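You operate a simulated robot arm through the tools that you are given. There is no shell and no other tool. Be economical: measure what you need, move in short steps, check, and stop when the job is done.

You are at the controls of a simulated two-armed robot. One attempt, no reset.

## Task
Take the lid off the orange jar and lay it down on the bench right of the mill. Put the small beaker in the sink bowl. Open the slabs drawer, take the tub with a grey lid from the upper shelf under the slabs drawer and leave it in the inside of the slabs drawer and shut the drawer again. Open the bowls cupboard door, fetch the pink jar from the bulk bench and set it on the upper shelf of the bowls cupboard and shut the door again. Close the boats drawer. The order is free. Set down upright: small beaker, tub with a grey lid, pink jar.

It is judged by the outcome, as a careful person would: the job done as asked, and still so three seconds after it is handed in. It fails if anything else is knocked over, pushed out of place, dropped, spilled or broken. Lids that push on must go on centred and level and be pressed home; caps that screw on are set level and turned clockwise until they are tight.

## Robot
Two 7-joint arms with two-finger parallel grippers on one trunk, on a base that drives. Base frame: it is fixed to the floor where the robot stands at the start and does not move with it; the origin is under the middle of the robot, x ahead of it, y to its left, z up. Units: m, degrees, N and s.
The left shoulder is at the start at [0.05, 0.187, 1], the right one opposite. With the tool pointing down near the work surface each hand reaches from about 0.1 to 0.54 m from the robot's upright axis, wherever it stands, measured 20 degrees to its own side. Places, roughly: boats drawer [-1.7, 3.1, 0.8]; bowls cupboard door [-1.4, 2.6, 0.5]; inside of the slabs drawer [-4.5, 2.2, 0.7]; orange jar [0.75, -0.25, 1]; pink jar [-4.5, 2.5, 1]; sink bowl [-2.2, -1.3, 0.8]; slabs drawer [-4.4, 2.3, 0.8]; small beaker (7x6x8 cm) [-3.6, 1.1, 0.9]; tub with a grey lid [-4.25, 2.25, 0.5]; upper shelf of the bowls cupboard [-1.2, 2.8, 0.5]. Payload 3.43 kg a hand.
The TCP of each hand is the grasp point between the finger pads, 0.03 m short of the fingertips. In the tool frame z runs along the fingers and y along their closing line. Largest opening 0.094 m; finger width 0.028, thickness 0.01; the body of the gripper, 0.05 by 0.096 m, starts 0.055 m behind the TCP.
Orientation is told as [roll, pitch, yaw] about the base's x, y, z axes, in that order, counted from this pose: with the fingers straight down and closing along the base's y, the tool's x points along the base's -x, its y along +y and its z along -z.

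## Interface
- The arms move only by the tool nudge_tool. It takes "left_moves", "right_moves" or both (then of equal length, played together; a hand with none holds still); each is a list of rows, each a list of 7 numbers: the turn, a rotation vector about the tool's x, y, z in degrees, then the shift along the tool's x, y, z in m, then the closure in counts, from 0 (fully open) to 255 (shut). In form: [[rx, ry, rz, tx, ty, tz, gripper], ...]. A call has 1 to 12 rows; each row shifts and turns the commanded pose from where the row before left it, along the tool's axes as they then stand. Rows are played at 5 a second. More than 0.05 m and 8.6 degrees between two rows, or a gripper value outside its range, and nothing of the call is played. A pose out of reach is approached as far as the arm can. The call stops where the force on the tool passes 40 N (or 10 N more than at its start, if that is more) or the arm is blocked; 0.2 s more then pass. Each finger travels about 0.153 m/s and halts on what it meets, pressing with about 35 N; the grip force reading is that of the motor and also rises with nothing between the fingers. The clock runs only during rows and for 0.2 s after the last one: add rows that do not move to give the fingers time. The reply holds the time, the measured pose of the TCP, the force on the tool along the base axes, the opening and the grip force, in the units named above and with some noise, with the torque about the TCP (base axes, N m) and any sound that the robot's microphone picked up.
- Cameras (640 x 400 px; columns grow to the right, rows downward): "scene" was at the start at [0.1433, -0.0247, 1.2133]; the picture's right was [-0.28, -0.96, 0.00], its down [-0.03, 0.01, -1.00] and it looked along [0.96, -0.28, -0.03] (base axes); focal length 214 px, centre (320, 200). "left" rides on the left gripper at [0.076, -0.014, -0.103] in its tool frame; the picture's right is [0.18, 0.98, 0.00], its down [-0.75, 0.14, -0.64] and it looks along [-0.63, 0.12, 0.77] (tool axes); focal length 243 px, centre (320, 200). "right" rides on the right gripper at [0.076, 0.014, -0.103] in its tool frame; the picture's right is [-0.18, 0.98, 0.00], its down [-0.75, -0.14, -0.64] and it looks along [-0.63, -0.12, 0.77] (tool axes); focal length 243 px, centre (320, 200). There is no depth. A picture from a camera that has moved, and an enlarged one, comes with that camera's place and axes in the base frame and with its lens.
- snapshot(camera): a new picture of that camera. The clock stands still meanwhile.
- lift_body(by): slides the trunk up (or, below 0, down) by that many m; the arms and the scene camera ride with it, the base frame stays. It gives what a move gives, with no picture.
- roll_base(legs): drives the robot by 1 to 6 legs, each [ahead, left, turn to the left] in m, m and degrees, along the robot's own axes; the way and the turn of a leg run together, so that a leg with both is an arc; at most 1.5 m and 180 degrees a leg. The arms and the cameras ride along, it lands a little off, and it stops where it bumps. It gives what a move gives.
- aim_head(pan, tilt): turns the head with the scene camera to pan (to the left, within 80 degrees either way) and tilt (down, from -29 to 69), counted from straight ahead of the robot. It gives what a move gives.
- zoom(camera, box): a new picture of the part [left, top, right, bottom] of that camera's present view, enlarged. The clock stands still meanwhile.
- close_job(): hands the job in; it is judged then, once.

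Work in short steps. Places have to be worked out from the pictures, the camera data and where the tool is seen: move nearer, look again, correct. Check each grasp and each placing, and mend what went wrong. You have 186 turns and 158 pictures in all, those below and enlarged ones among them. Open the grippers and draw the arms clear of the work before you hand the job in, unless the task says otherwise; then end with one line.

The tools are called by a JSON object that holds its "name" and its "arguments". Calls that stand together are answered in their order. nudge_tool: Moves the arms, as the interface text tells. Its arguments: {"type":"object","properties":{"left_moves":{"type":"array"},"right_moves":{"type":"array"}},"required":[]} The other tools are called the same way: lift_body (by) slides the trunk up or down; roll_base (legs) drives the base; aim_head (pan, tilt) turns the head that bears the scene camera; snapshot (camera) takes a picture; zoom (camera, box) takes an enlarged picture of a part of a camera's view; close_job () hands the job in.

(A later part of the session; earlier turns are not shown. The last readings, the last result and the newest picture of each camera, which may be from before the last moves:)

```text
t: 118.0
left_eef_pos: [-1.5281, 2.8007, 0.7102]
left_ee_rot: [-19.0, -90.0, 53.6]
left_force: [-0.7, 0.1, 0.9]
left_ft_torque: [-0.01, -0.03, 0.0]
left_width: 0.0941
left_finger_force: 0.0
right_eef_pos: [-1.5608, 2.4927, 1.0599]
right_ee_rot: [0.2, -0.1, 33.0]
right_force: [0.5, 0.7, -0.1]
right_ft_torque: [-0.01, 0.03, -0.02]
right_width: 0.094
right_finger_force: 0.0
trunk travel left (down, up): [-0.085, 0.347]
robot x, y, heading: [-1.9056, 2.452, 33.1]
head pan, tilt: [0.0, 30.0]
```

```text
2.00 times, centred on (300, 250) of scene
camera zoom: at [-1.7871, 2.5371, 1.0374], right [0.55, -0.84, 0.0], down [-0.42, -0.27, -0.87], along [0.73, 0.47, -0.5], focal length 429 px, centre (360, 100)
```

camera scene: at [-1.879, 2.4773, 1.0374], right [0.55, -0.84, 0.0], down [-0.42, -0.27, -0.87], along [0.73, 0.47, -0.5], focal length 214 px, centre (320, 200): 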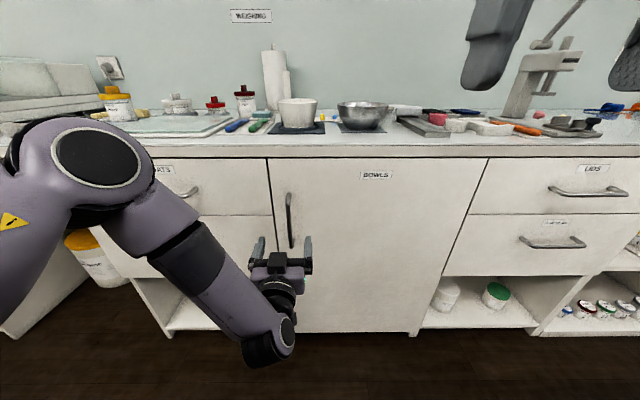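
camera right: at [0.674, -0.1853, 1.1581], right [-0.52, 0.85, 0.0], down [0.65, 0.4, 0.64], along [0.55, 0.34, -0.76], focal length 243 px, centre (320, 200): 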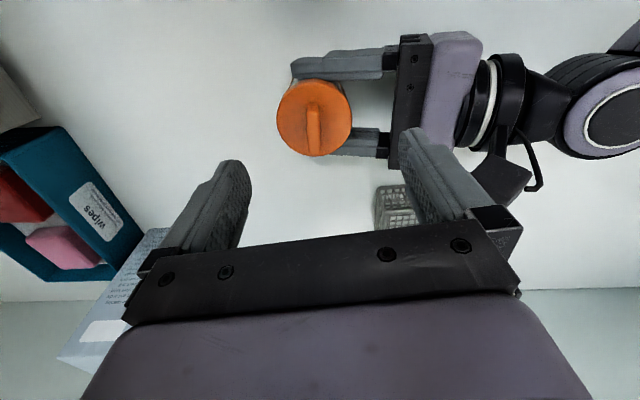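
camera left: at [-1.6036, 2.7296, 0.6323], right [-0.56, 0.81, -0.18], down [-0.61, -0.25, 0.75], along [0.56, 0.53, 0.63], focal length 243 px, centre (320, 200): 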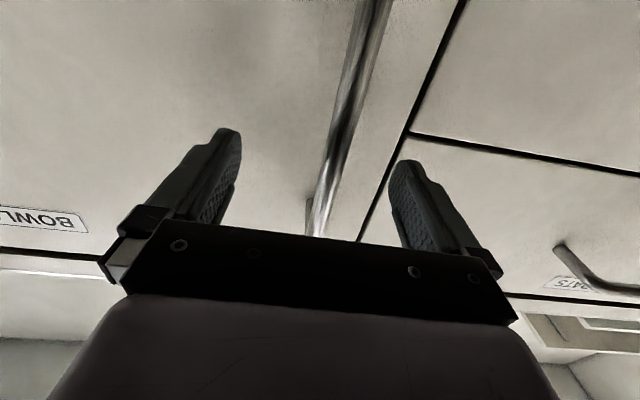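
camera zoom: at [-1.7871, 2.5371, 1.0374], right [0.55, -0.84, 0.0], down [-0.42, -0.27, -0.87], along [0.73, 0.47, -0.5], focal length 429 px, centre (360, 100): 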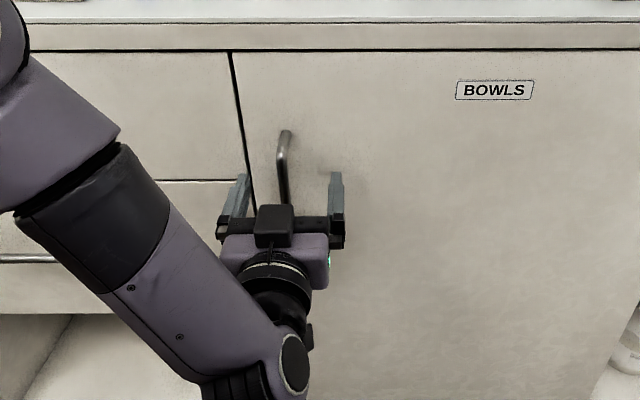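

Bar is between the pads. I close the left gripper.

{"name": "nudge_tool", "arguments": {"left_moves": [[0, 0, 0, 0, 0, 0, 255], [0, 0, 0, 0, 0, 0, 255], [0, 0, 0, 0, 0, 0, 255], [0, 0, 0, 0, 0, 0, 255]]}}

```text
t: 119.0
left_eef_pos: [-1.5301, 2.8035, 0.7081]
left_ee_rot: [64.7, -89.9, -29.5]
left_force: [-25.1, 18.9, 2.3]
left_ft_torque: [0.16, -0.1, 0.08]
left_width: 0.0145
left_finger_force: 45.1
right_eef_pos: [-1.5621, 2.4946, 1.0605]
right_ee_rot: [0.2, -0.2, 33.1]
right_force: [-1.4, 0.4, 0.3]
right_ft_torque: [-0.02, -0.01, -0.02]
right_width: 0.0938
right_finger_force: 0.0
trunk travel left (down, up): [-0.085, 0.347]
robot x, y, heading: [-1.9109, 2.4543, 33.2]
head pan, tilt: [0.0, 30.0]
```

Gripped with ~31 N side load; I ease 5 mm left, then pull back with the base along the door's arc.

{"name": "nudge_tool", "arguments": {"left_moves": [[0, 0, 0, 0, 0.005, 0, 255], [0, 0, 0, 0, 0, 0, 255]]}}

{"name": "roll_base", "arguments": {"legs": [[-0.08, -0.008, 0]]}}

{"name": "snapshot", "arguments": {"camera": "scene"}}

```text
t: 119.6
left_eef_pos: [-1.5319, 2.8026, 0.7096]
left_ee_rot: [5.6, -89.6, 29.2]
left_force: [-29.9, 6.8, -5.8]
left_ft_torque: [0.61, -0.94, 0.12]
left_width: 0.0114
left_finger_force: 45.3
right_eef_pos: [-1.5627, 2.4936, 1.0603]
right_ee_rot: [0.1, -0.1, 33.0]
right_force: [-0.5, 1.0, -0.2]
right_ft_torque: [0.0, 0.02, -0.02]
right_width: 0.0944
right_finger_force: 0.0
trunk travel left (down, up): [-0.085, 0.347]
robot x, y, heading: [-1.915, 2.4573, 32.9]
head pan, tilt: [0.0, 30.0]
```

```text
t: 120.6
left_eef_pos: [-1.5902, 2.7484, 0.7081]
left_ee_rot: [-13.0, -89.7, 47.4]
left_force: [7.3, -6.3, -11.7]
left_ft_torque: [-0.39, 0.54, -0.19]
left_width: 0.0117
left_finger_force: 45.3
right_eef_pos: [-1.6224, 2.4434, 1.059]
right_ee_rot: [0.1, 0.0, 33.0]
right_force: [-0.1, -0.3, -0.5]
right_ft_torque: [0.01, -0.02, 0.0]
right_width: 0.0939
right_finger_force: 0.1
trunk travel left (down, up): [-0.085, 0.347]
robot x, y, heading: [-1.9754, 2.4073, 32.9]
head pan, tilt: [0.0, 30.0]
```

```text
99 pictures are left
camera scene: at [-1.8482, 2.4868, 1.0371], right [0.55, -0.84, 0.0], down [-0.42, -0.27, -0.87], along [0.72, 0.47, -0.5], focal length 214 px, centre (320, 200)
```

scene: 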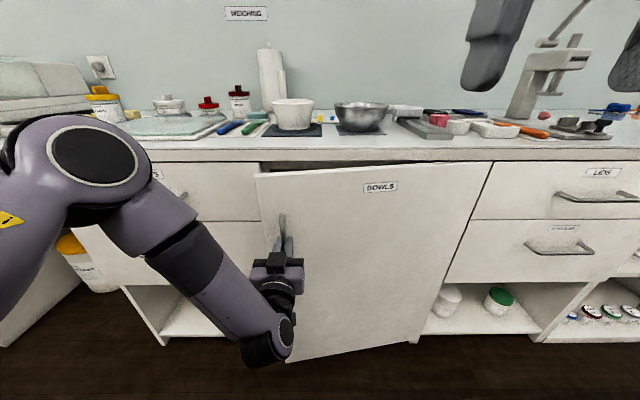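

Door is opening. I continue along the arc.

{"name": "roll_base", "arguments": {"legs": [[-0.07, -0.018, 0], [-0.06, -0.03, 0]]}}

{"name": "snapshot", "arguments": {"camera": "scene"}}

```text
t: 122.2
left_eef_pos: [-1.6719, 2.6348, 0.71]
left_ee_rot: [-20.8, -89.6, 54.6]
left_force: [34.8, -18.0, -5.5]
left_ft_torque: [-0.1, 0.3, -0.28]
left_width: 0.0119
left_finger_force: 45.0
right_eef_pos: [-1.7035, 2.3315, 1.0604]
right_ee_rot: [0.3, 0.1, 33.0]
right_force: [-0.4, 0.4, -0.5]
right_ft_torque: [-0.01, 0.01, 0.0]
right_width: 0.0938
right_finger_force: 0.0
trunk travel left (down, up): [-0.085, 0.347]
robot x, y, heading: [-2.0544, 2.295, 33.0]
head pan, tilt: [0.0, 30.0]
```

```text
98 pictures are left
camera scene: at [-1.9299, 2.375, 1.0371], right [0.55, -0.84, 0.0], down [-0.42, -0.27, -0.87], along [0.72, 0.47, -0.5], focal length 214 px, centre (320, 200)
```

scene: 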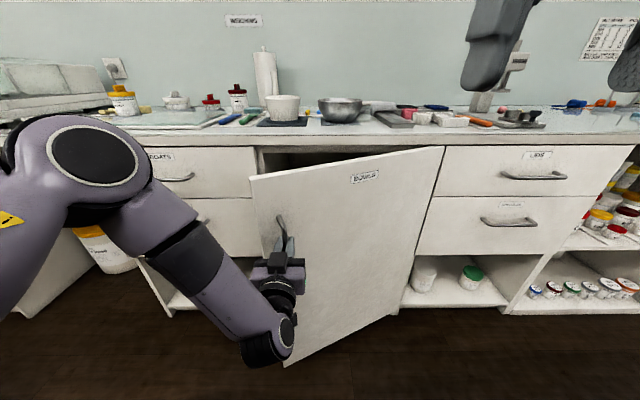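

Continue the arc to about 50°.

{"name": "roll_base", "arguments": {"legs": [[-0.06, -0.042, 0], [-0.06, -0.055, 0]]}}

{"name": "snapshot", "arguments": {"camera": "scene"}}

```text
t: 124.1
left_eef_pos: [-1.7189, 2.4885, 0.7088]
left_ee_rot: [-32.2, -89.3, 66.0]
left_force: [-13.1, 1.9, -4.9]
left_ft_torque: [-0.43, 0.75, 0.0]
left_width: 0.0116
left_finger_force: 44.7
right_eef_pos: [-1.7523, 2.1858, 1.0591]
right_ee_rot: [0.2, 0.0, 33.0]
right_force: [-0.2, 0.3, -0.4]
right_ft_torque: [0.0, 0.0, -0.01]
right_width: 0.094
right_finger_force: 0.1
trunk travel left (down, up): [-0.085, 0.347]
robot x, y, heading: [-2.0998, 2.1436, 33.3]
head pan, tilt: [0.0, 30.0]
```

```text
97 pictures are left
camera scene: at [-1.9791, 2.2296, 1.0374], right [0.55, -0.84, 0.0], down [-0.42, -0.27, -0.87], along [0.73, 0.47, -0.5], focal length 214 px, centre (320, 200)
```

scene: 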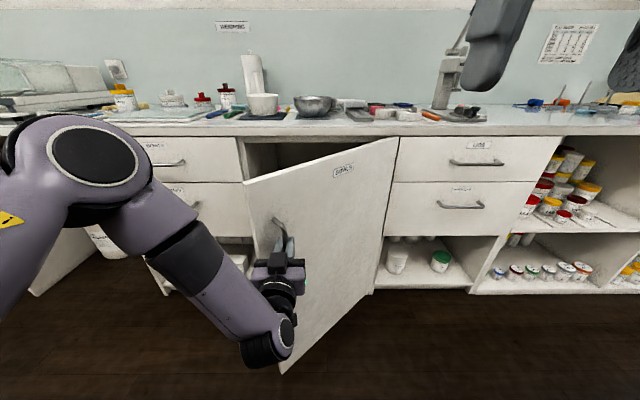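

At ~50°. To open further I combine moving right with a left turn of the base so the hand follows the handle.

{"name": "roll_base", "arguments": {"legs": [[-0.042, -0.159, 10]]}}

{"name": "snapshot", "arguments": {"camera": "scene"}}

```text
t: 125.6
left_eef_pos: [-1.725, 2.4367, 0.7088]
left_ee_rot: [-22.0, -89.5, 62.5]
left_force: [-3.1, -0.6, 5.4]
left_ft_torque: [-0.45, 0.31, 0.0]
left_width: 0.0116
left_finger_force: 45.6
right_eef_pos: [-1.7229, 2.1276, 1.06]
right_ee_rot: [0.2, -0.1, 39.2]
right_force: [0.5, -0.8, 0.3]
right_ft_torque: [-0.02, -0.01, 0.01]
right_width: 0.0939
right_finger_force: 0.1
trunk travel left (down, up): [-0.085, 0.347]
robot x, y, heading: [-2.0657, 2.0524, 39.2]
head pan, tilt: [0.0, 30.0]
stopped in leg 1: the force on the tool passed its limit at 43 N (the readings are from after the stop); the commanded pose is now the measured one
```

```text
96 pictures are left
camera scene: at [-1.9525, 2.1483, 1.0375], right [0.63, -0.77, 0.0], down [-0.39, -0.32, -0.87], along [0.67, 0.55, -0.5], focal length 214 px, centre (320, 200)
```

scene: 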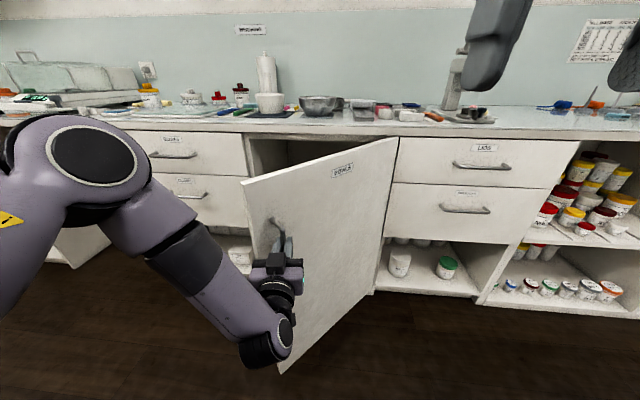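

{"name": "roll_base", "arguments": {"legs": [[-0.025, -0.08, 5], [-0.025, -0.08, 5]]}}

{"name": "snapshot", "arguments": {"camera": "scene"}}

```text
t: 127.9
left_eef_pos: [-1.7213, 2.3416, 0.7095]
left_ee_rot: [-17.9, -89.5, 68.7]
left_force: [-29.0, -2.9, 6.7]
left_ft_torque: [-0.07, -0.21, 0.12]
left_width: 0.0119
left_finger_force: 44.7
right_eef_pos: [-1.6663, 2.0375, 1.0596]
right_ee_rot: [0.1, -0.2, 49.1]
right_force: [0.0, -0.9, 1.0]
right_ft_torque: [-0.02, -0.02, 0.0]
right_width: 0.0939
right_finger_force: 0.1
trunk travel left (down, up): [-0.085, 0.347]
robot x, y, heading: [-1.9885, 1.906, 49.3]
head pan, tilt: [0.0, 30.0]
```

```text
95 pictures are left
camera scene: at [-1.8957, 2.0173, 1.0377], right [0.76, -0.65, 0.0], down [-0.32, -0.38, -0.87], along [0.57, 0.66, -0.5], focal length 214 px, centre (320, 200)
```

scene: 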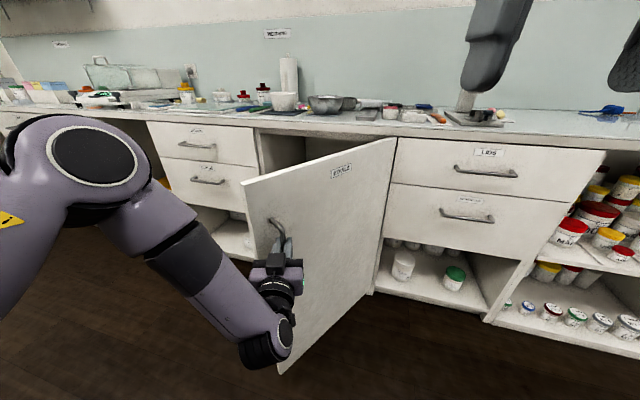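

~73° open. Two more similar legs toward 90°.

{"name": "roll_base", "arguments": {"legs": [[-0.02, -0.085, 6], [-0.015, -0.085, 6]]}}

{"name": "snapshot", "arguments": {"camera": "scene"}}

```text
t: 130.2
left_eef_pos: [-1.7087, 2.2728, 0.7084]
left_ee_rot: [-17.9, -89.6, 79.9]
left_force: [-3.5, -0.8, 5.7]
left_ft_torque: [-0.59, -0.01, 0.04]
left_width: 0.0116
left_finger_force: 45.2
right_eef_pos: [-1.5924, 1.9845, 1.0597]
right_ee_rot: [0.2, -0.1, 59.9]
right_force: [-0.4, -0.5, 0.4]
right_ft_torque: [0.02, 0.04, 0.03]
right_width: 0.0941
right_finger_force: 0.1
trunk travel left (down, up): [-0.085, 0.347]
robot x, y, heading: [-1.8873, 1.7901, 60.3]
head pan, tilt: [0.0, 30.0]
stopped in leg 2: the force on the tool passed its limit at 43 N (the readings are from after the stop); the commanded pose is now the measured one
```

```text
94 pictures are left
camera scene: at [-1.8145, 1.9215, 1.0374], right [0.87, -0.5, 0.0], down [-0.25, -0.43, -0.87], along [0.43, 0.75, -0.5], focal length 214 px, centre (320, 200)
```

scene: 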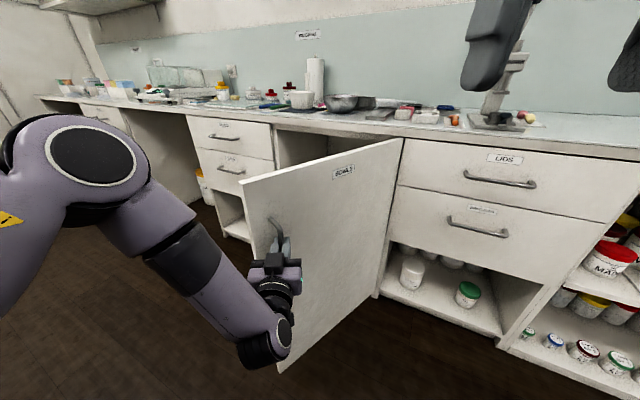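

~82° open. One more leg to pass 90°.

{"name": "roll_base", "arguments": {"legs": [[-0.03, -0.09, 5]]}}

{"name": "nudge_tool", "arguments": {"left_moves": [[0, 0, 0, 0, 0, 0, 0], [0, 0, 0, 0, 0, 0, 0], [0, 0, 0, 0, 0, 0, 0], [0, 0, 0, 0, 0, 0, 0]]}}

{"name": "snapshot", "arguments": {"camera": "scene"}}

{"name": "snapshot", "arguments": {"camera": "left"}}

```text
t: 131.6
left_eef_pos: [-1.6934, 2.2274, 0.7091]
left_ee_rot: [-17.6, -89.7, 84.9]
left_force: [-2.5, -0.1, 5.9]
left_ft_torque: [-0.69, -0.14, 0.03]
left_width: 0.0117
left_finger_force: 45.1
right_eef_pos: [-1.5527, 1.947, 1.0598]
right_ee_rot: [0.2, -0.1, 64.3]
right_force: [0.1, -0.3, -0.7]
right_ft_torque: [0.0, 0.0, -0.03]
right_width: 0.0938
right_finger_force: 0.1
trunk travel left (down, up): [-0.085, 0.347]
robot x, y, heading: [-1.8329, 1.7312, 64.7]
head pan, tilt: [0.0, 30.0]
stopped in leg 1: the force on the tool passed its limit at 42 N (the readings are from after the stop); the commanded pose is now the measured one
```

```text
t: 132.6
left_eef_pos: [-1.6936, 2.228, 0.7092]
left_ee_rot: [3.0, -89.5, 64.2]
left_force: [-0.4, 0.9, 0.0]
left_ft_torque: [0.04, -0.04, -0.02]
left_width: 0.094
left_finger_force: 0.1
right_eef_pos: [-1.552, 1.9467, 1.0603]
right_ee_rot: [0.2, -0.1, 64.4]
right_force: [-0.6, -0.5, 0.9]
right_ft_torque: [-0.02, 0.0, 0.02]
right_width: 0.0937
right_finger_force: 0.1
trunk travel left (down, up): [-0.085, 0.347]
robot x, y, heading: [-1.8284, 1.7288, 64.4]
head pan, tilt: [0.0, 30.0]
```

```text
93 pictures are left
camera scene: at [-1.7683, 1.8674, 1.0374], right [0.9, -0.43, 0.0], down [-0.22, -0.45, -0.87], along [0.37, 0.78, -0.5], focal length 214 px, centre (320, 200)
```

scene: 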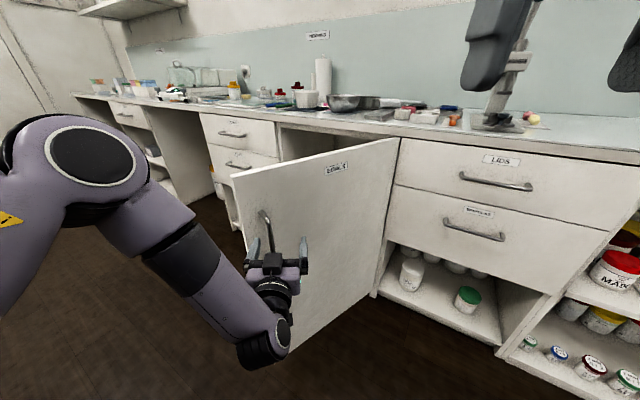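

```text
92 pictures are left
camera left: at [-1.7197, 2.1273, 0.6324], right [-0.91, 0.38, -0.18], down [-0.38, -0.53, 0.76], along [0.19, 0.76, 0.63], focal length 243 px, centre (320, 200)
```

left: 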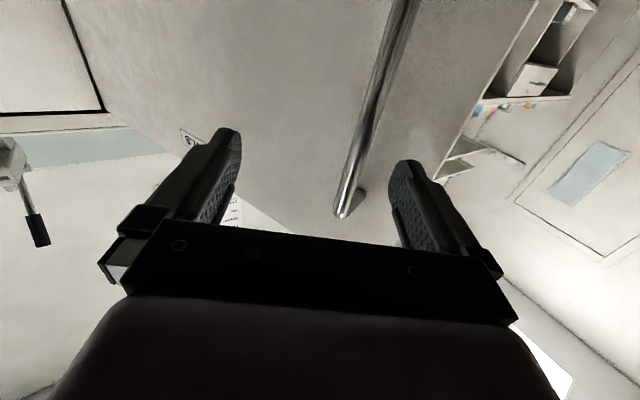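

Door is open about 90° and the handle released. I back away, and turn to face the opposite bench.

{"name": "roll_base", "arguments": {"legs": [[-0.25, 0, 0], [0, 0, 149]]}}

{"name": "snapshot", "arguments": {"camera": "scene"}}

```text
t: 140.6
left_eef_pos: [-2.3142, 1.156, 0.7091]
left_ee_rot: [2.9, -89.6, -147.2]
left_force: [0.8, 0.5, -1.0]
left_ft_torque: [-0.01, -0.01, 0.04]
left_width: 0.094
left_finger_force: 0.1
right_eef_pos: [-2.2874, 1.4679, 1.0596]
right_ee_rot: [0.2, 0.0, -147.1]
right_force: [0.8, -0.3, -0.5]
right_ft_torque: [-0.01, -0.02, 0.01]
right_width: 0.0936
right_finger_force: 0.1
trunk travel left (down, up): [-0.085, 0.347]
robot x, y, heading: [-1.939, 1.5064, -147.0]
head pan, tilt: [0.0, 30.0]
```

```text
91 pictures are left
camera scene: at [-2.0656, 1.4251, 1.0374], right [-0.54, 0.84, 0.0], down [0.42, 0.27, -0.87], along [-0.73, -0.47, -0.5], focal length 214 px, centre (320, 200)
```

scene: 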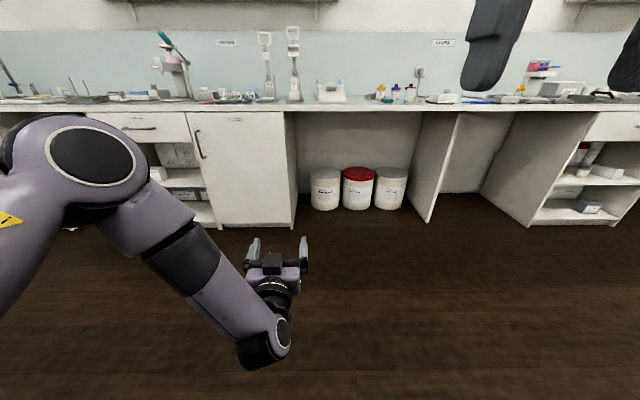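

Facing the back bench. I drive right 2.0 m to the slabs drawer area.

{"name": "roll_base", "arguments": {"legs": [[0, -1.0, 0], [0, -0.95, 0]]}}

{"name": "snapshot", "arguments": {"camera": "scene"}}

```text
t: 157.9
left_eef_pos: [-3.375, 2.7968, 0.7063]
left_ee_rot: [2.5, -89.5, -146.9]
left_force: [-0.2, 0.0, -0.4]
left_ft_torque: [0.02, 0.01, 0.01]
left_width: 0.0938
left_finger_force: 0.1
right_eef_pos: [-3.3466, 3.1101, 1.0583]
right_ee_rot: [0.3, -0.1, -147.4]
right_force: [1.6, 0.1, -0.5]
right_ft_torque: [0.02, -0.03, -0.02]
right_width: 0.0939
right_finger_force: 0.0
trunk travel left (down, up): [-0.085, 0.347]
robot x, y, heading: [-2.9976, 3.1463, -147.1]
head pan, tilt: [0.0, 30.0]
```

```text
90 pictures are left
camera scene: at [-3.1251, 3.0658, 1.0374], right [-0.54, 0.84, 0.0], down [0.42, 0.27, -0.87], along [-0.73, -0.47, -0.5], focal length 214 px, centre (320, 200)
```

scene: 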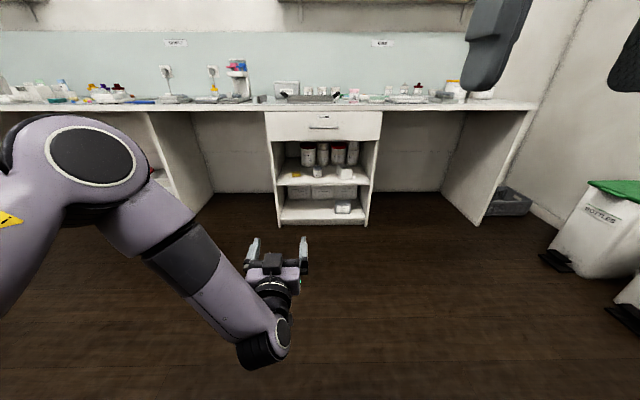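

The slabs cabinet is ahead. I drive 0.65 m ahead and look closer.

{"name": "roll_base", "arguments": {"legs": [[0.65, 0, 0]]}}

{"name": "snapshot", "arguments": {"camera": "scene"}}

```text
t: 161.6
left_eef_pos: [-3.9209, 2.447, 0.7077]
left_ee_rot: [2.2, -89.5, -146.8]
left_force: [-0.7, 0.8, 0.7]
left_ft_torque: [-0.01, -0.01, -0.03]
left_width: 0.0939
left_finger_force: 0.1
right_eef_pos: [-3.8923, 2.7591, 1.0597]
right_ee_rot: [0.2, -0.1, -147.3]
right_force: [0.9, 0.1, -0.2]
right_ft_torque: [0.02, 0.0, -0.01]
right_width: 0.0942
right_finger_force: 0.1
trunk travel left (down, up): [-0.085, 0.347]
robot x, y, heading: [-3.5432, 2.7945, -147.5]
head pan, tilt: [0.0, 30.0]
```

```text
89 pictures are left
camera scene: at [-3.6707, 2.7151, 1.0374], right [-0.54, 0.84, 0.0], down [0.42, 0.27, -0.87], along [-0.73, -0.47, -0.5], focal length 214 px, centre (320, 200)
```

scene: 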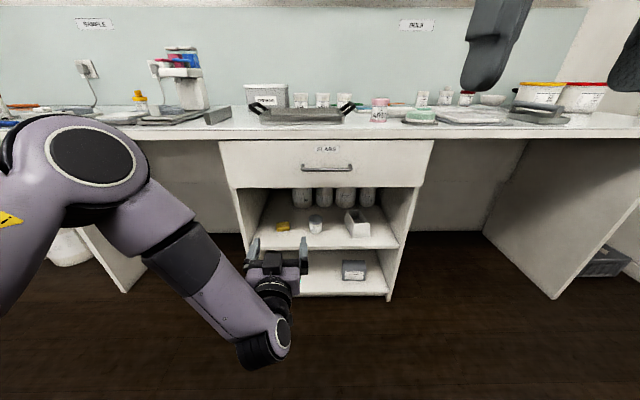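

{"name": "zoom", "arguments": {"camera": "scene", "box": [210, 130, 450, 310]}}

{"name": "zoom", "arguments": {"camera": "scene", "box": [230, 70, 450, 140]}}

```text
2.22 times, centred on (330, 220) of scene
camera zoom: at [-3.6707, 2.7151, 1.0374], right [-0.54, 0.84, 0.0], down [0.42, 0.27, -0.87], along [-0.73, -0.47, -0.5], focal length 477 px, centre (298, 156)
```

zoom: 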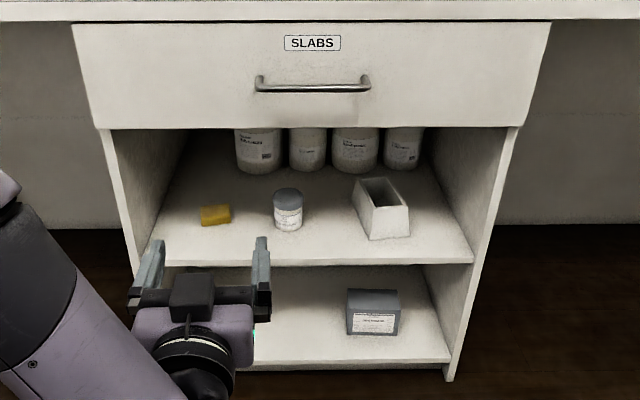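

```text
2.91 times, centred on (340, 105) of scene
camera zoom: at [-3.6707, 2.7151, 1.0374], right [-0.54, 0.84, 0.0], down [0.42, 0.27, -0.87], along [-0.73, -0.47, -0.5], focal length 624 px, centre (262, 476)
```

zoom: 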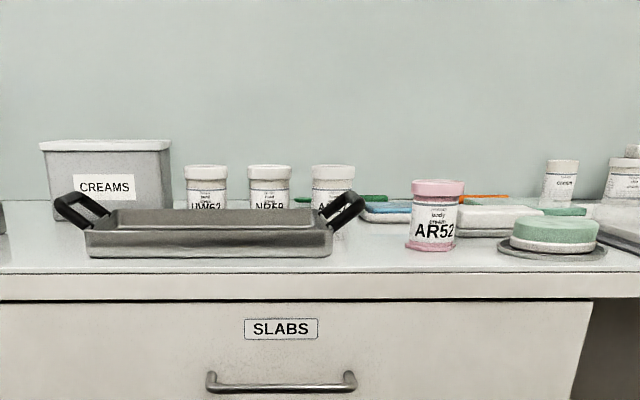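

Pink jar (AR52) is on the bench right above; the grey-lid tub stands near the front of the upper shelf at about r'=-4.26, n'=-2.37, shelf z≈0.42. Plan: pick the tub with the left hand pitched 45° first. I lower the trunk and pitch the hand.

{"name": "lift_body", "arguments": {"by": -0.08}}

{"name": "nudge_tool", "arguments": {"left_moves": [[0, 7.5, 0, 0, 0, 0, 0], [0, 7.5, 0, 0, 0, 0, 0], [0, 7.5, 0, 0, 0, 0, 0], [0, 7.5, 0, 0, 0, 0, 0], [0, 7.5, 0, 0, 0, 0, 0], [0, 7.5, 0, 0, 0, 0, 0], [0, 0, 0, 0.03, 0, 0.03, 0], [0, 0, 0, 0.03, 0, 0.03, 0], [0, 0, 0, 0.02, 0, 0.02, 0], [0, 0, 0, 0, 0, 0, 0]]}}

{"name": "snapshot", "arguments": {"camera": "left"}}

{"name": "snapshot", "arguments": {"camera": "scene"}}

```text
t: 162.7
left_eef_pos: [-3.9203, 2.4465, 0.6285]
left_ee_rot: [1.4, -89.7, -145.8]
left_force: [-0.4, -0.1, -0.1]
left_ft_torque: [0.02, 0.01, 0.02]
left_width: 0.0941
left_finger_force: 0.1
right_eef_pos: [-3.8925, 2.7595, 0.9795]
right_ee_rot: [0.2, -0.1, -147.4]
right_force: [-1.1, -0.2, -1.0]
right_ft_torque: [0.03, -0.02, 0.02]
right_width: 0.0937
right_finger_force: 0.0
trunk travel left (down, up): [-0.005, 0.427]
robot x, y, heading: [-3.5427, 2.7941, -147.4]
head pan, tilt: [0.0, 30.0]
```

```text
t: 164.9
left_eef_pos: [-3.9206, 2.4459, 0.5147]
left_ee_rot: [0.0, -44.8, -144.6]
left_force: [0.3, 0.1, 0.0]
left_ft_torque: [-0.01, -0.01, -0.03]
left_width: 0.0939
left_finger_force: 0.0
right_eef_pos: [-3.8919, 2.7576, 0.9788]
right_ee_rot: [0.2, -0.1, -147.4]
right_force: [-0.9, 0.1, -0.1]
right_ft_torque: [-0.02, -0.01, -0.01]
right_width: 0.0942
right_finger_force: 0.1
trunk travel left (down, up): [-0.005, 0.427]
robot x, y, heading: [-3.5419, 2.7956, -147.3]
head pan, tilt: [0.0, 30.0]
```

```text
86 pictures are left
camera left: at [-3.8254, 2.532, 0.5343], right [0.68, -0.72, -0.13], down [0.01, -0.16, 0.99], along [-0.74, -0.67, -0.1], focal length 243 px, centre (320, 200)
```

left: 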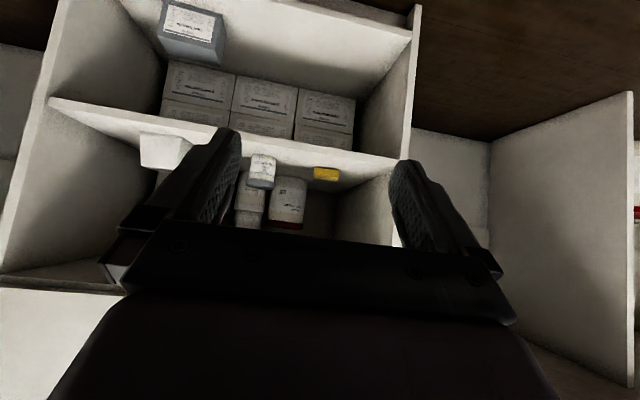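

```text
85 pictures are left
camera scene: at [-3.6707, 2.715, 0.9574], right [-0.54, 0.84, 0.0], down [0.42, 0.27, -0.87], along [-0.73, -0.47, -0.5], focal length 214 px, centre (320, 200)
```

scene: 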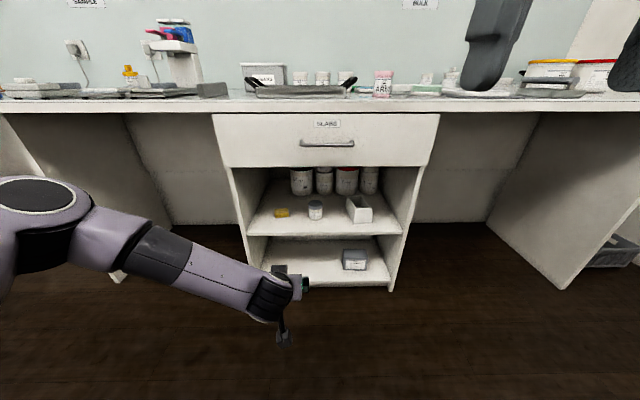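

Tub located: n'≈-2.395, r'≈-4.26, shelf z≈0.40, tub ~8 cm tall. I lower the hand to z≈0.46 and drive toward it, stopping ~10 cm short to check.

{"name": "nudge_tool", "arguments": {"left_moves": [[0, 0, 0, 0.02, 0, 0.02, 0], [0, 0, 0, 0.02, 0, 0.02, 0], [0, 0, 0, 0, 0, 0, 0]]}}

{"name": "roll_base", "arguments": {"legs": [[0.32, -0.071, 0]]}}

{"name": "snapshot", "arguments": {"camera": "left"}}

{"name": "snapshot", "arguments": {"camera": "scene"}}

```text
t: 165.7
left_eef_pos: [-3.9182, 2.4484, 0.4589]
left_ee_rot: [-0.1, -44.6, -144.5]
left_force: [0.7, -0.3, 0.2]
left_ft_torque: [0.01, -0.01, 0.02]
left_width: 0.0941
left_finger_force: 0.1
right_eef_pos: [-3.8917, 2.7589, 0.9793]
right_ee_rot: [0.2, -0.2, -147.4]
right_force: [0.4, -0.2, 0.0]
right_ft_torque: [-0.01, -0.01, 0.02]
right_width: 0.0938
right_finger_force: 0.0
trunk travel left (down, up): [-0.005, 0.427]
robot x, y, heading: [-3.5472, 2.7976, -147.4]
head pan, tilt: [0.0, 30.0]
```

```text
t: 167.9
left_eef_pos: [-4.2256, 2.335, 0.4581]
left_ee_rot: [0.0, -44.6, -144.5]
left_force: [-1.0, 0.7, 0.3]
left_ft_torque: [0.01, -0.03, -0.02]
left_width: 0.094
left_finger_force: 0.1
right_eef_pos: [-4.1981, 2.6461, 0.98]
right_ee_rot: [0.2, -0.2, -147.4]
right_force: [-0.4, 0.6, -0.2]
right_ft_torque: [-0.01, 0.01, 0.03]
right_width: 0.0941
right_finger_force: 0.1
trunk travel left (down, up): [-0.005, 0.427]
robot x, y, heading: [-3.8516, 2.6812, -147.4]
head pan, tilt: [0.0, 30.0]
```

```text
84 pictures are left
camera left: at [-4.1309, 2.4197, 0.4783], right [0.68, -0.72, -0.13], down [0.01, -0.16, 0.99], along [-0.74, -0.67, -0.1], focal length 243 px, centre (320, 200)
```

left: 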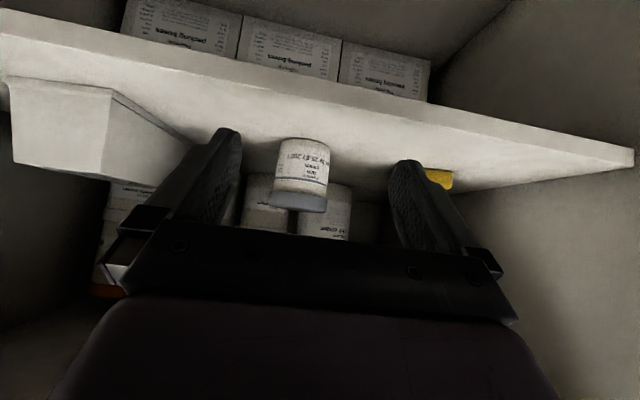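

```text
83 pictures are left
camera scene: at [-3.9769, 2.6025, 0.9574], right [-0.54, 0.84, 0.0], down [0.42, 0.27, -0.87], along [-0.73, -0.47, -0.5], focal length 214 px, centre (320, 200)
```

scene: 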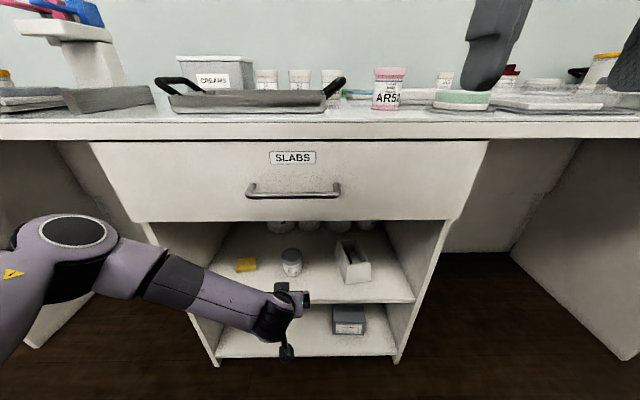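

Aligned laterally. I lower 8 mm and drive 0.115 m so the tub is between the fingers.

{"name": "nudge_tool", "arguments": {"left_moves": [[0, 0, 0, 0.005, -0.003, 0.005, 0], [0, 0, 0, 0, 0, 0, 0]]}}

{"name": "roll_base", "arguments": {"legs": [[0.115, 0, 0]]}}

{"name": "snapshot", "arguments": {"camera": "left"}}

{"name": "zoom", "arguments": {"camera": "scene", "box": [180, 180, 420, 360]}}

```text
t: 168.5
left_eef_pos: [-4.2267, 2.3372, 0.4523]
left_ee_rot: [-0.1, -44.7, -144.5]
left_force: [0.3, 0.5, -0.7]
left_ft_torque: [0.03, 0.02, -0.01]
left_width: 0.0939
left_finger_force: 0.2
right_eef_pos: [-4.198, 2.647, 0.9801]
right_ee_rot: [0.2, -0.1, -147.3]
right_force: [0.1, 0.7, 0.2]
right_ft_torque: [-0.04, -0.01, 0.0]
right_width: 0.0939
right_finger_force: 0.1
trunk travel left (down, up): [-0.005, 0.427]
robot x, y, heading: [-3.8527, 2.6817, -147.3]
head pan, tilt: [0.0, 30.0]
```

```text
t: 169.7
left_eef_pos: [-4.3243, 2.2755, 0.4539]
left_ee_rot: [0.0, -44.8, -144.5]
left_force: [0.7, -0.2, -0.9]
left_ft_torque: [-0.02, -0.02, 0.02]
left_width: 0.0939
left_finger_force: 0.1
right_eef_pos: [-4.2943, 2.585, 0.9795]
right_ee_rot: [0.3, -0.1, -147.4]
right_force: [-0.1, -0.2, 1.1]
right_ft_torque: [0.0, 0.01, -0.03]
right_width: 0.094
right_finger_force: 0.0
trunk travel left (down, up): [-0.005, 0.427]
robot x, y, heading: [-3.946, 2.6196, -147.5]
head pan, tilt: [0.0, 30.0]
```

```text
82 pictures are left
camera left: at [-4.2287, 2.36, 0.4714], right [0.68, -0.72, -0.13], down [0.01, -0.16, 0.99], along [-0.74, -0.67, -0.1], focal length 243 px, centre (320, 200)
```

left: 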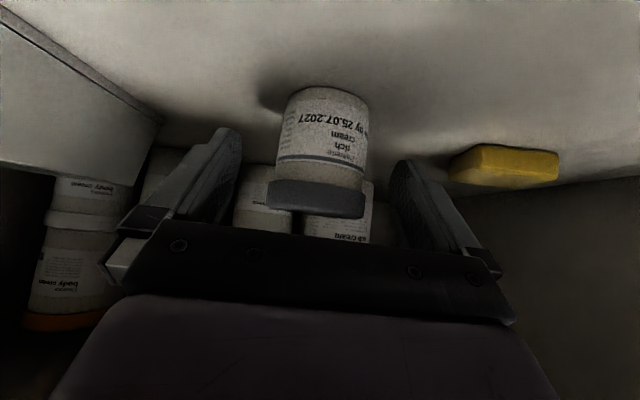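

```text
2.22 times, centred on (300, 270) of scene
camera zoom: at [-4.073, 2.5406, 0.9574], right [-0.54, 0.84, 0.0], down [0.42, 0.27, -0.87], along [-0.73, -0.47, -0.5], focal length 477 px, centre (364, 44)
```

zoom: 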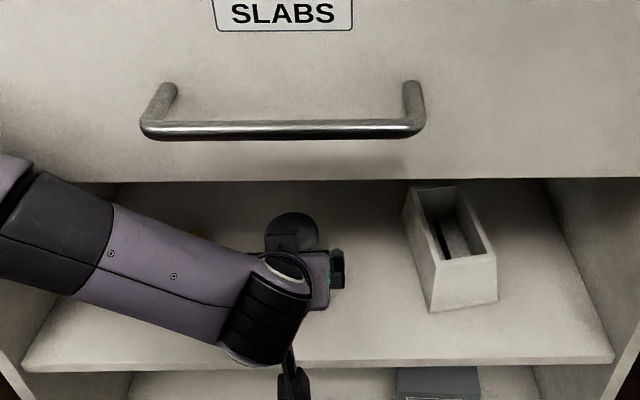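

The tub seems ~1–2 cm deeper than the TCP; I advance 12 mm and close.

{"name": "nudge_tool", "arguments": {"left_moves": [[0, 0, 0, -0.008, -0.001, 0.008, 0], [0, 0, 0, 0, 0, 0, 0], [0, 0, 0, 0, 0, 0, 255], [0, 0, 0, 0, 0, 0, 255], [0, 0, 0, 0, 0, 0, 255], [0, 0, 0, 0, 0, 0, 255]]}}

{"name": "snapshot", "arguments": {"camera": "left"}}

```text
t: 171.1
left_eef_pos: [-4.3329, 2.2704, 0.452]
left_ee_rot: [0.0, -44.8, -144.5]
left_force: [-0.5, -0.7, -2.0]
left_ft_torque: [-0.01, 0.0, 0.01]
left_width: 0.0616
left_finger_force: 35.4
right_eef_pos: [-4.2938, 2.5852, 0.9807]
right_ee_rot: [0.2, -0.2, -147.3]
right_force: [0.6, -0.2, -0.1]
right_ft_torque: [-0.02, 0.0, 0.0]
right_width: 0.094
right_finger_force: 0.0
trunk travel left (down, up): [-0.005, 0.427]
robot x, y, heading: [-3.949, 2.6238, -147.1]
head pan, tilt: [0.0, 30.0]
```

```text
80 pictures are left
camera left: at [-4.2379, 2.3547, 0.4713], right [0.68, -0.72, -0.13], down [0.01, -0.16, 0.99], along [-0.74, -0.67, -0.1], focal length 243 px, centre (320, 200)
```

left: 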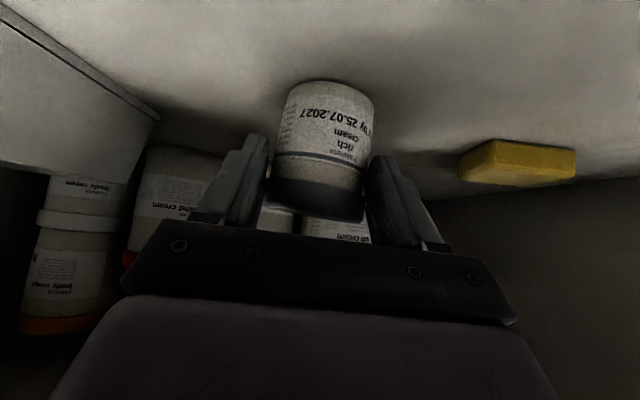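

Gripped at 62 mm. I lift 2 cm and check it holds.

{"name": "nudge_tool", "arguments": {"left_moves": [[0, 0, 0, -0.007, 0, -0.007, 255], [0, 0, 0, -0.007, 0, -0.007, 255], [0, 0, 0, 0, 0, 0, 255]]}}

{"name": "snapshot", "arguments": {"camera": "left"}}

```text
t: 171.9
left_eef_pos: [-4.3335, 2.2699, 0.4725]
left_ee_rot: [0.0, -44.4, -144.5]
left_force: [0.2, 0.3, -1.0]
left_ft_torque: [0.02, -0.05, -0.01]
left_width: 0.0617
left_finger_force: 35.1
right_eef_pos: [-4.2942, 2.5844, 0.9807]
right_ee_rot: [0.1, 0.0, -147.3]
right_force: [0.3, 0.1, 0.2]
right_ft_torque: [0.03, -0.03, -0.03]
right_width: 0.094
right_finger_force: 0.1
trunk travel left (down, up): [-0.005, 0.427]
robot x, y, heading: [-3.945, 2.6196, -147.2]
head pan, tilt: [0.0, 30.0]
```

```text
79 pictures are left
camera left: at [-4.2382, 2.3547, 0.4909], right [0.68, -0.72, -0.13], down [0.01, -0.16, 0.99], along [-0.74, -0.67, -0.1], focal length 243 px, centre (320, 200)
```

left: 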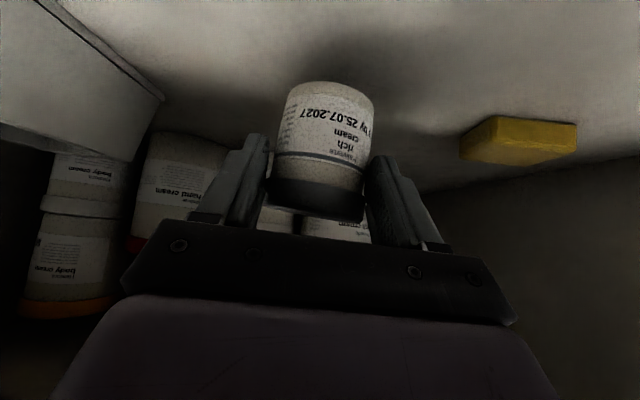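

Held well. I back out 0.3 m, and raise the trunk 0.2 m.

{"name": "roll_base", "arguments": {"legs": [[-0.33, 0, 0]]}}

{"name": "lift_body", "arguments": {"by": 0.2}}

{"name": "nudge_tool", "arguments": {"right_moves": [[0, -8.2, 0, -0.03, 0, 0, 0], [0, -8.2, 0, 0, 0, 0, 0], [0, -8.2, 0, 0, 0, 0, 0], [0, -8.2, 0, 0, 0, 0, 0], [0, -8.2, 0, 0, 0, 0, 0], [0, -8.2, 0, 0, 0, 0, 0], [0, -8.2, 0, 0, 0, 0, 0], [0, -8.2, 0, 0, 0, 0, 0], [0, -8.2, 0, 0, 0, 0, 0], [0, -8.2, 0, 0, 0, 0, 0], [0, -8, 0, 0, 0, 0, 0], [0, 0, 0, 0, 0, 0, 0]]}}

{"name": "nudge_tool", "arguments": {"right_moves": [[0, 0, -8.2, 0.02, 0, 0, 0], [0, 0, -8.2, 0, 0, 0, 0], [0, 0, -8.2, 0, 0, 0, 0], [0, 0, -8.2, 0, 0, 0, 0], [0, 0, -8.2, 0, 0, 0, 0], [0, 0, -8.2, 0, 0, 0, 0], [0, 0, -8.2, 0, 0, 0, 0], [0, 0, -8.2, 0, 0, 0, 0], [0, 0, -8.2, 0, 0, 0, 0], [0, 0, -8.2, 0, 0, 0, 0], [0, 0, -8, 0, 0, 0, 0], [0, 0, 0, 0, 0, 0, 0]]}}

{"name": "snapshot", "arguments": {"camera": "scene"}}

```text
t: 174.1
left_eef_pos: [-4.0536, 2.4469, 0.4727]
left_ee_rot: [0.0, -44.5, -144.3]
left_force: [0.5, -0.2, -0.8]
left_ft_torque: [0.01, -0.04, 0.01]
left_width: 0.0615
left_finger_force: 35.4
right_eef_pos: [-4.0171, 2.7642, 0.98]
right_ee_rot: [0.2, -0.1, -147.2]
right_force: [-0.9, -0.3, 0.3]
right_ft_torque: [0.01, 0.02, -0.03]
right_width: 0.094
right_finger_force: 0.2
trunk travel left (down, up): [-0.005, 0.427]
robot x, y, heading: [-3.6692, 2.8005, -147.0]
head pan, tilt: [0.0, 30.0]
```

```text
t: 176.3
left_eef_pos: [-4.0555, 2.4473, 0.6711]
left_ee_rot: [0.0, -44.6, -144.3]
left_force: [-0.4, -0.2, -1.4]
left_ft_torque: [-0.03, -0.04, -0.02]
left_width: 0.0612
left_finger_force: 35.3
right_eef_pos: [-4.016, 2.7635, 1.1802]
right_ee_rot: [0.2, -0.2, -147.2]
right_force: [-0.3, 0.2, -0.3]
right_ft_torque: [0.0, -0.01, -0.03]
right_width: 0.094
right_finger_force: 0.1
trunk travel left (down, up): [-0.205, 0.227]
robot x, y, heading: [-3.6697, 2.7986, -147.1]
head pan, tilt: [0.0, 30.0]
```

```text
t: 178.9
left_eef_pos: [-4.0553, 2.4479, 0.6721]
left_ee_rot: [0.0, -44.6, -144.3]
left_force: [0.5, -0.4, -1.7]
left_ft_torque: [0.03, -0.07, 0.02]
left_width: 0.0615
left_finger_force: 34.9
right_eef_pos: [-4.041, 2.7461, 1.18]
right_ee_rot: [126.3, -89.8, 86.5]
right_force: [0.5, -0.3, -0.6]
right_ft_torque: [-0.03, 0.02, 0.0]
right_width: 0.0941
right_finger_force: 0.0
trunk travel left (down, up): [-0.205, 0.227]
robot x, y, heading: [-3.6703, 2.7981, -147.2]
head pan, tilt: [0.0, 30.0]
```

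```text
t: 181.5
left_eef_pos: [-4.0548, 2.4481, 0.672]
left_ee_rot: [0.1, -44.7, -144.3]
left_force: [-0.3, -0.1, -1.3]
left_ft_torque: [-0.01, -0.02, -0.01]
left_width: 0.0614
left_finger_force: 35.1
right_eef_pos: [-4.0427, 2.7454, 1.1601]
right_ee_rot: [-90.0, -0.2, -57.2]
right_force: [-0.2, -0.2, -1.3]
right_ft_torque: [0.01, -0.02, -0.03]
right_width: 0.0938
right_finger_force: 0.2
trunk travel left (down, up): [-0.205, 0.227]
robot x, y, heading: [-3.6682, 2.7998, -147.0]
head pan, tilt: [0.0, 30.0]
```

```text
78 pictures are left
camera scene: at [-3.7955, 2.7193, 1.1574], right [-0.54, 0.84, 0.0], down [0.42, 0.27, -0.87], along [-0.73, -0.47, -0.5], focal length 214 px, centre (320, 200)
```

scene: 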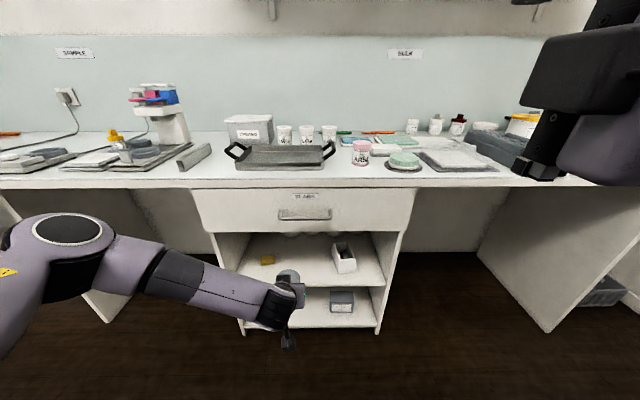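

Right hand is horizontal with vertical closing. I retract the left hand (tub) back and up, and lower the right hand toward the handle height.

{"name": "nudge_tool", "arguments": {"left_moves": [[0, 0, 0, 0, 0, -0.045, 255], [0, 0, 0, 0, 0, -0.045, 255], [0, 0, 0, 0, 0, -0.045, 255], [0, 0, 0, 0, 0, -0.045, 255], [0, 0, 0, 0, 0, -0.045, 255], [0, 0, 0, 0, 0, -0.045, 255], [0, 0, 0, 0, 0, 0, 255]], "right_moves": [[0, 0, 0, 0, 0.045, 0, 0], [0, 0, 0, 0, 0.045, 0, 0], [0, 0, 0, 0, 0.045, 0, 0], [0, 0, 0, 0, 0.045, 0, 0], [0, 0, 0, 0, 0.045, 0, 0], [0, 0, 0, 0, 0.045, 0, 0], [0, 0, 0, 0, 0, 0, 0]]}}

{"name": "lift_body", "arguments": {"by": -0.12}}

{"name": "snapshot", "arguments": {"camera": "scene"}}

{"name": "snapshot", "arguments": {"camera": "right"}}

```text
t: 183.1
left_eef_pos: [-3.8999, 2.5572, 0.8658]
left_ee_rot: [0.0, -44.7, -144.3]
left_force: [0.4, -0.1, -1.8]
left_ft_torque: [0.03, -0.04, 0.02]
left_width: 0.0614
left_finger_force: 35.1
right_eef_pos: [-4.0611, 2.6697, 0.9345]
right_ee_rot: [-90.2, -0.3, -57.2]
right_force: [-0.2, -0.5, -0.4]
right_ft_torque: [-0.01, 0.01, 0.0]
right_width: 0.0941
right_finger_force: 0.0
right hand out of reach, approached as far as the arm can: row 1, 2, 3, 4
trunk travel left (down, up): [-0.205, 0.227]
robot x, y, heading: [-3.6705, 2.8028, -147.1]
head pan, tilt: [0.0, 30.0]
```

```text
t: 184.6
left_eef_pos: [-3.9003, 2.5585, 0.7437]
left_ee_rot: [0.0, -44.7, -144.3]
left_force: [-0.5, 0.5, -1.6]
left_ft_torque: [0.08, -0.05, -0.02]
left_width: 0.0615
left_finger_force: 34.8
right_eef_pos: [-4.0611, 2.6704, 0.8167]
right_ee_rot: [-90.0, -0.2, -57.1]
right_force: [0.3, 0.5, 0.9]
right_ft_torque: [-0.02, -0.03, 0.0]
right_width: 0.0941
right_finger_force: 0.0
trunk travel left (down, up): [-0.085, 0.347]
robot x, y, heading: [-3.6683, 2.7971, -147.3]
head pan, tilt: [0.0, 30.0]
```

```text
77 pictures are left
camera scene: at [-3.7955, 2.7193, 1.0374], right [-0.54, 0.84, 0.0], down [0.42, 0.27, -0.87], along [-0.73, -0.47, -0.5], focal length 214 px, centre (320, 200)
```

scene: 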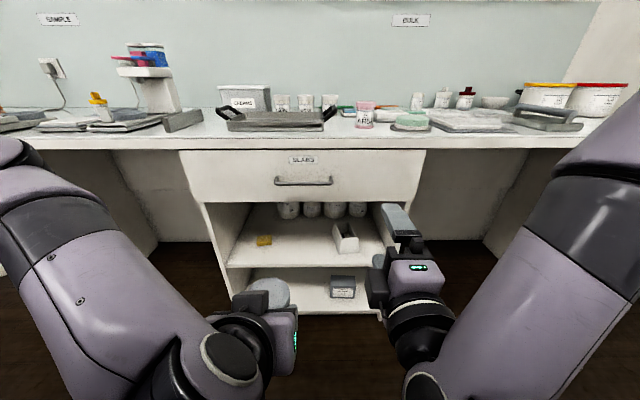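

```text
76 pictures are left
camera right: at [-4.0167, 2.7908, 0.8009], right [0.1, -0.16, -0.98], down [0.95, -0.28, 0.14], along [-0.3, -0.95, 0.12], focal length 243 px, centre (320, 200)
```

right: 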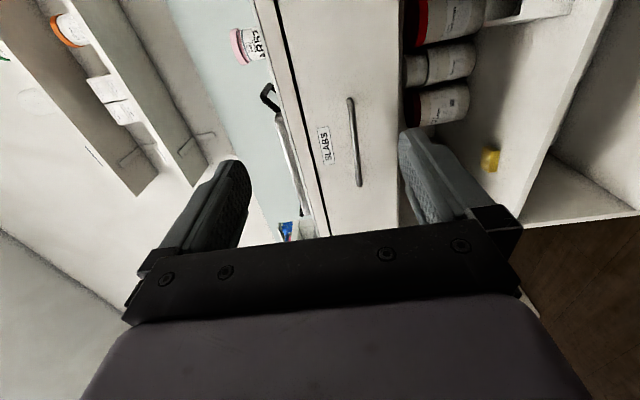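

The handle needs ~5 cm lower and ~9 cm left. I lower the right hand, raise the tub, shift base left and go ahead part way.

{"name": "nudge_tool", "arguments": {"left_moves": [[0, 0, 0, -0.03, 0, -0.03, 255], [0, 0, 0, -0.03, 0, -0.03, 255], [0, 0, 0, -0.03, 0, -0.03, 255], [0, 0, 0, 0, 0, 0, 255]], "right_moves": [[0, 0, 0, 0, 0.025, 0, 0], [0, 0, 0, 0, 0.025, 0, 0], [0, 0, 0, 0, 0, 0, 0], [0, 0, 0, 0, 0, 0, 0]]}}

{"name": "roll_base", "arguments": {"legs": [[0.2, 0.09, 0]]}}

{"name": "snapshot", "arguments": {"camera": "right"}}

{"name": "snapshot", "arguments": {"camera": "scene"}}

```text
t: 185.6
left_eef_pos: [-3.901, 2.5578, 0.8721]
left_ee_rot: [0.0, -44.6, -144.4]
left_force: [-0.5, 0.1, -1.4]
left_ft_torque: [0.07, -0.01, -0.01]
left_width: 0.0616
left_finger_force: 35.7
right_eef_pos: [-4.0591, 2.6702, 0.766]
right_ee_rot: [-90.0, -0.2, -57.2]
right_force: [0.1, 0.0, -0.7]
right_ft_torque: [-0.05, 0.02, -0.01]
right_width: 0.0937
right_finger_force: 0.1
trunk travel left (down, up): [-0.085, 0.347]
robot x, y, heading: [-3.6667, 2.798, -146.9]
head pan, tilt: [0.0, 30.0]
```

```text
t: 187.2
left_eef_pos: [-4.0191, 2.3747, 0.8709]
left_ee_rot: [-0.1, -44.7, -144.4]
left_force: [1.1, -0.6, -0.8]
left_ft_torque: [0.01, -0.02, -0.03]
left_width: 0.0612
left_finger_force: 34.6
right_eef_pos: [-4.1772, 2.4865, 0.7657]
right_ee_rot: [-90.2, -0.1, -57.2]
right_force: [0.2, 0.9, 0.1]
right_ft_torque: [-0.02, 0.02, 0.0]
right_width: 0.0939
right_finger_force: 0.1
trunk travel left (down, up): [-0.085, 0.347]
robot x, y, heading: [-3.7836, 2.616, -147.1]
head pan, tilt: [0.0, 30.0]
```

```text
75 pictures are left
camera right: at [-4.1341, 2.6075, 0.7512], right [0.1, -0.16, -0.98], down [0.95, -0.28, 0.14], along [-0.3, -0.95, 0.12], focal length 243 px, centre (320, 200)
```

right: 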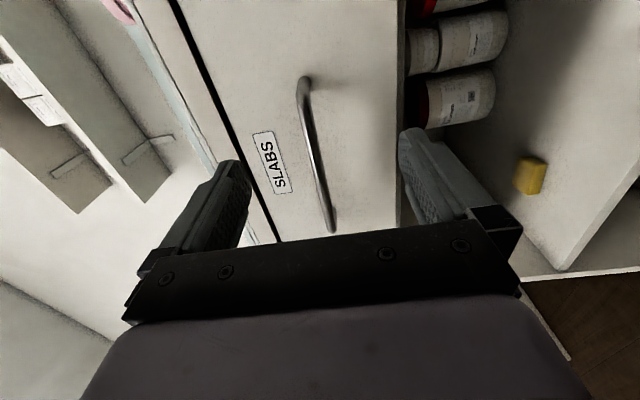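

```text
74 pictures are left
camera scene: at [-3.913, 2.5367, 1.0374], right [-0.54, 0.84, 0.0], down [0.42, 0.27, -0.87], along [-0.73, -0.47, -0.5], focal length 214 px, centre (320, 200)
```

scene: 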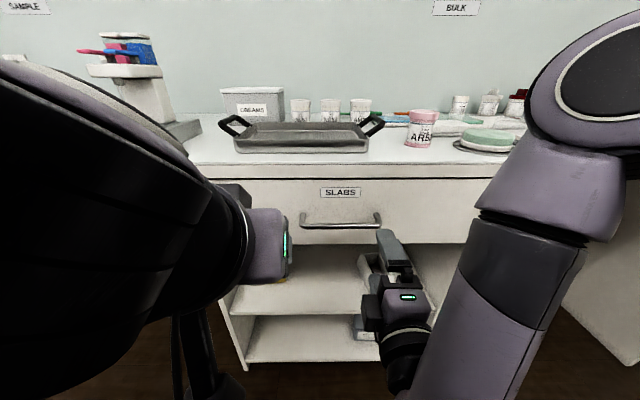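

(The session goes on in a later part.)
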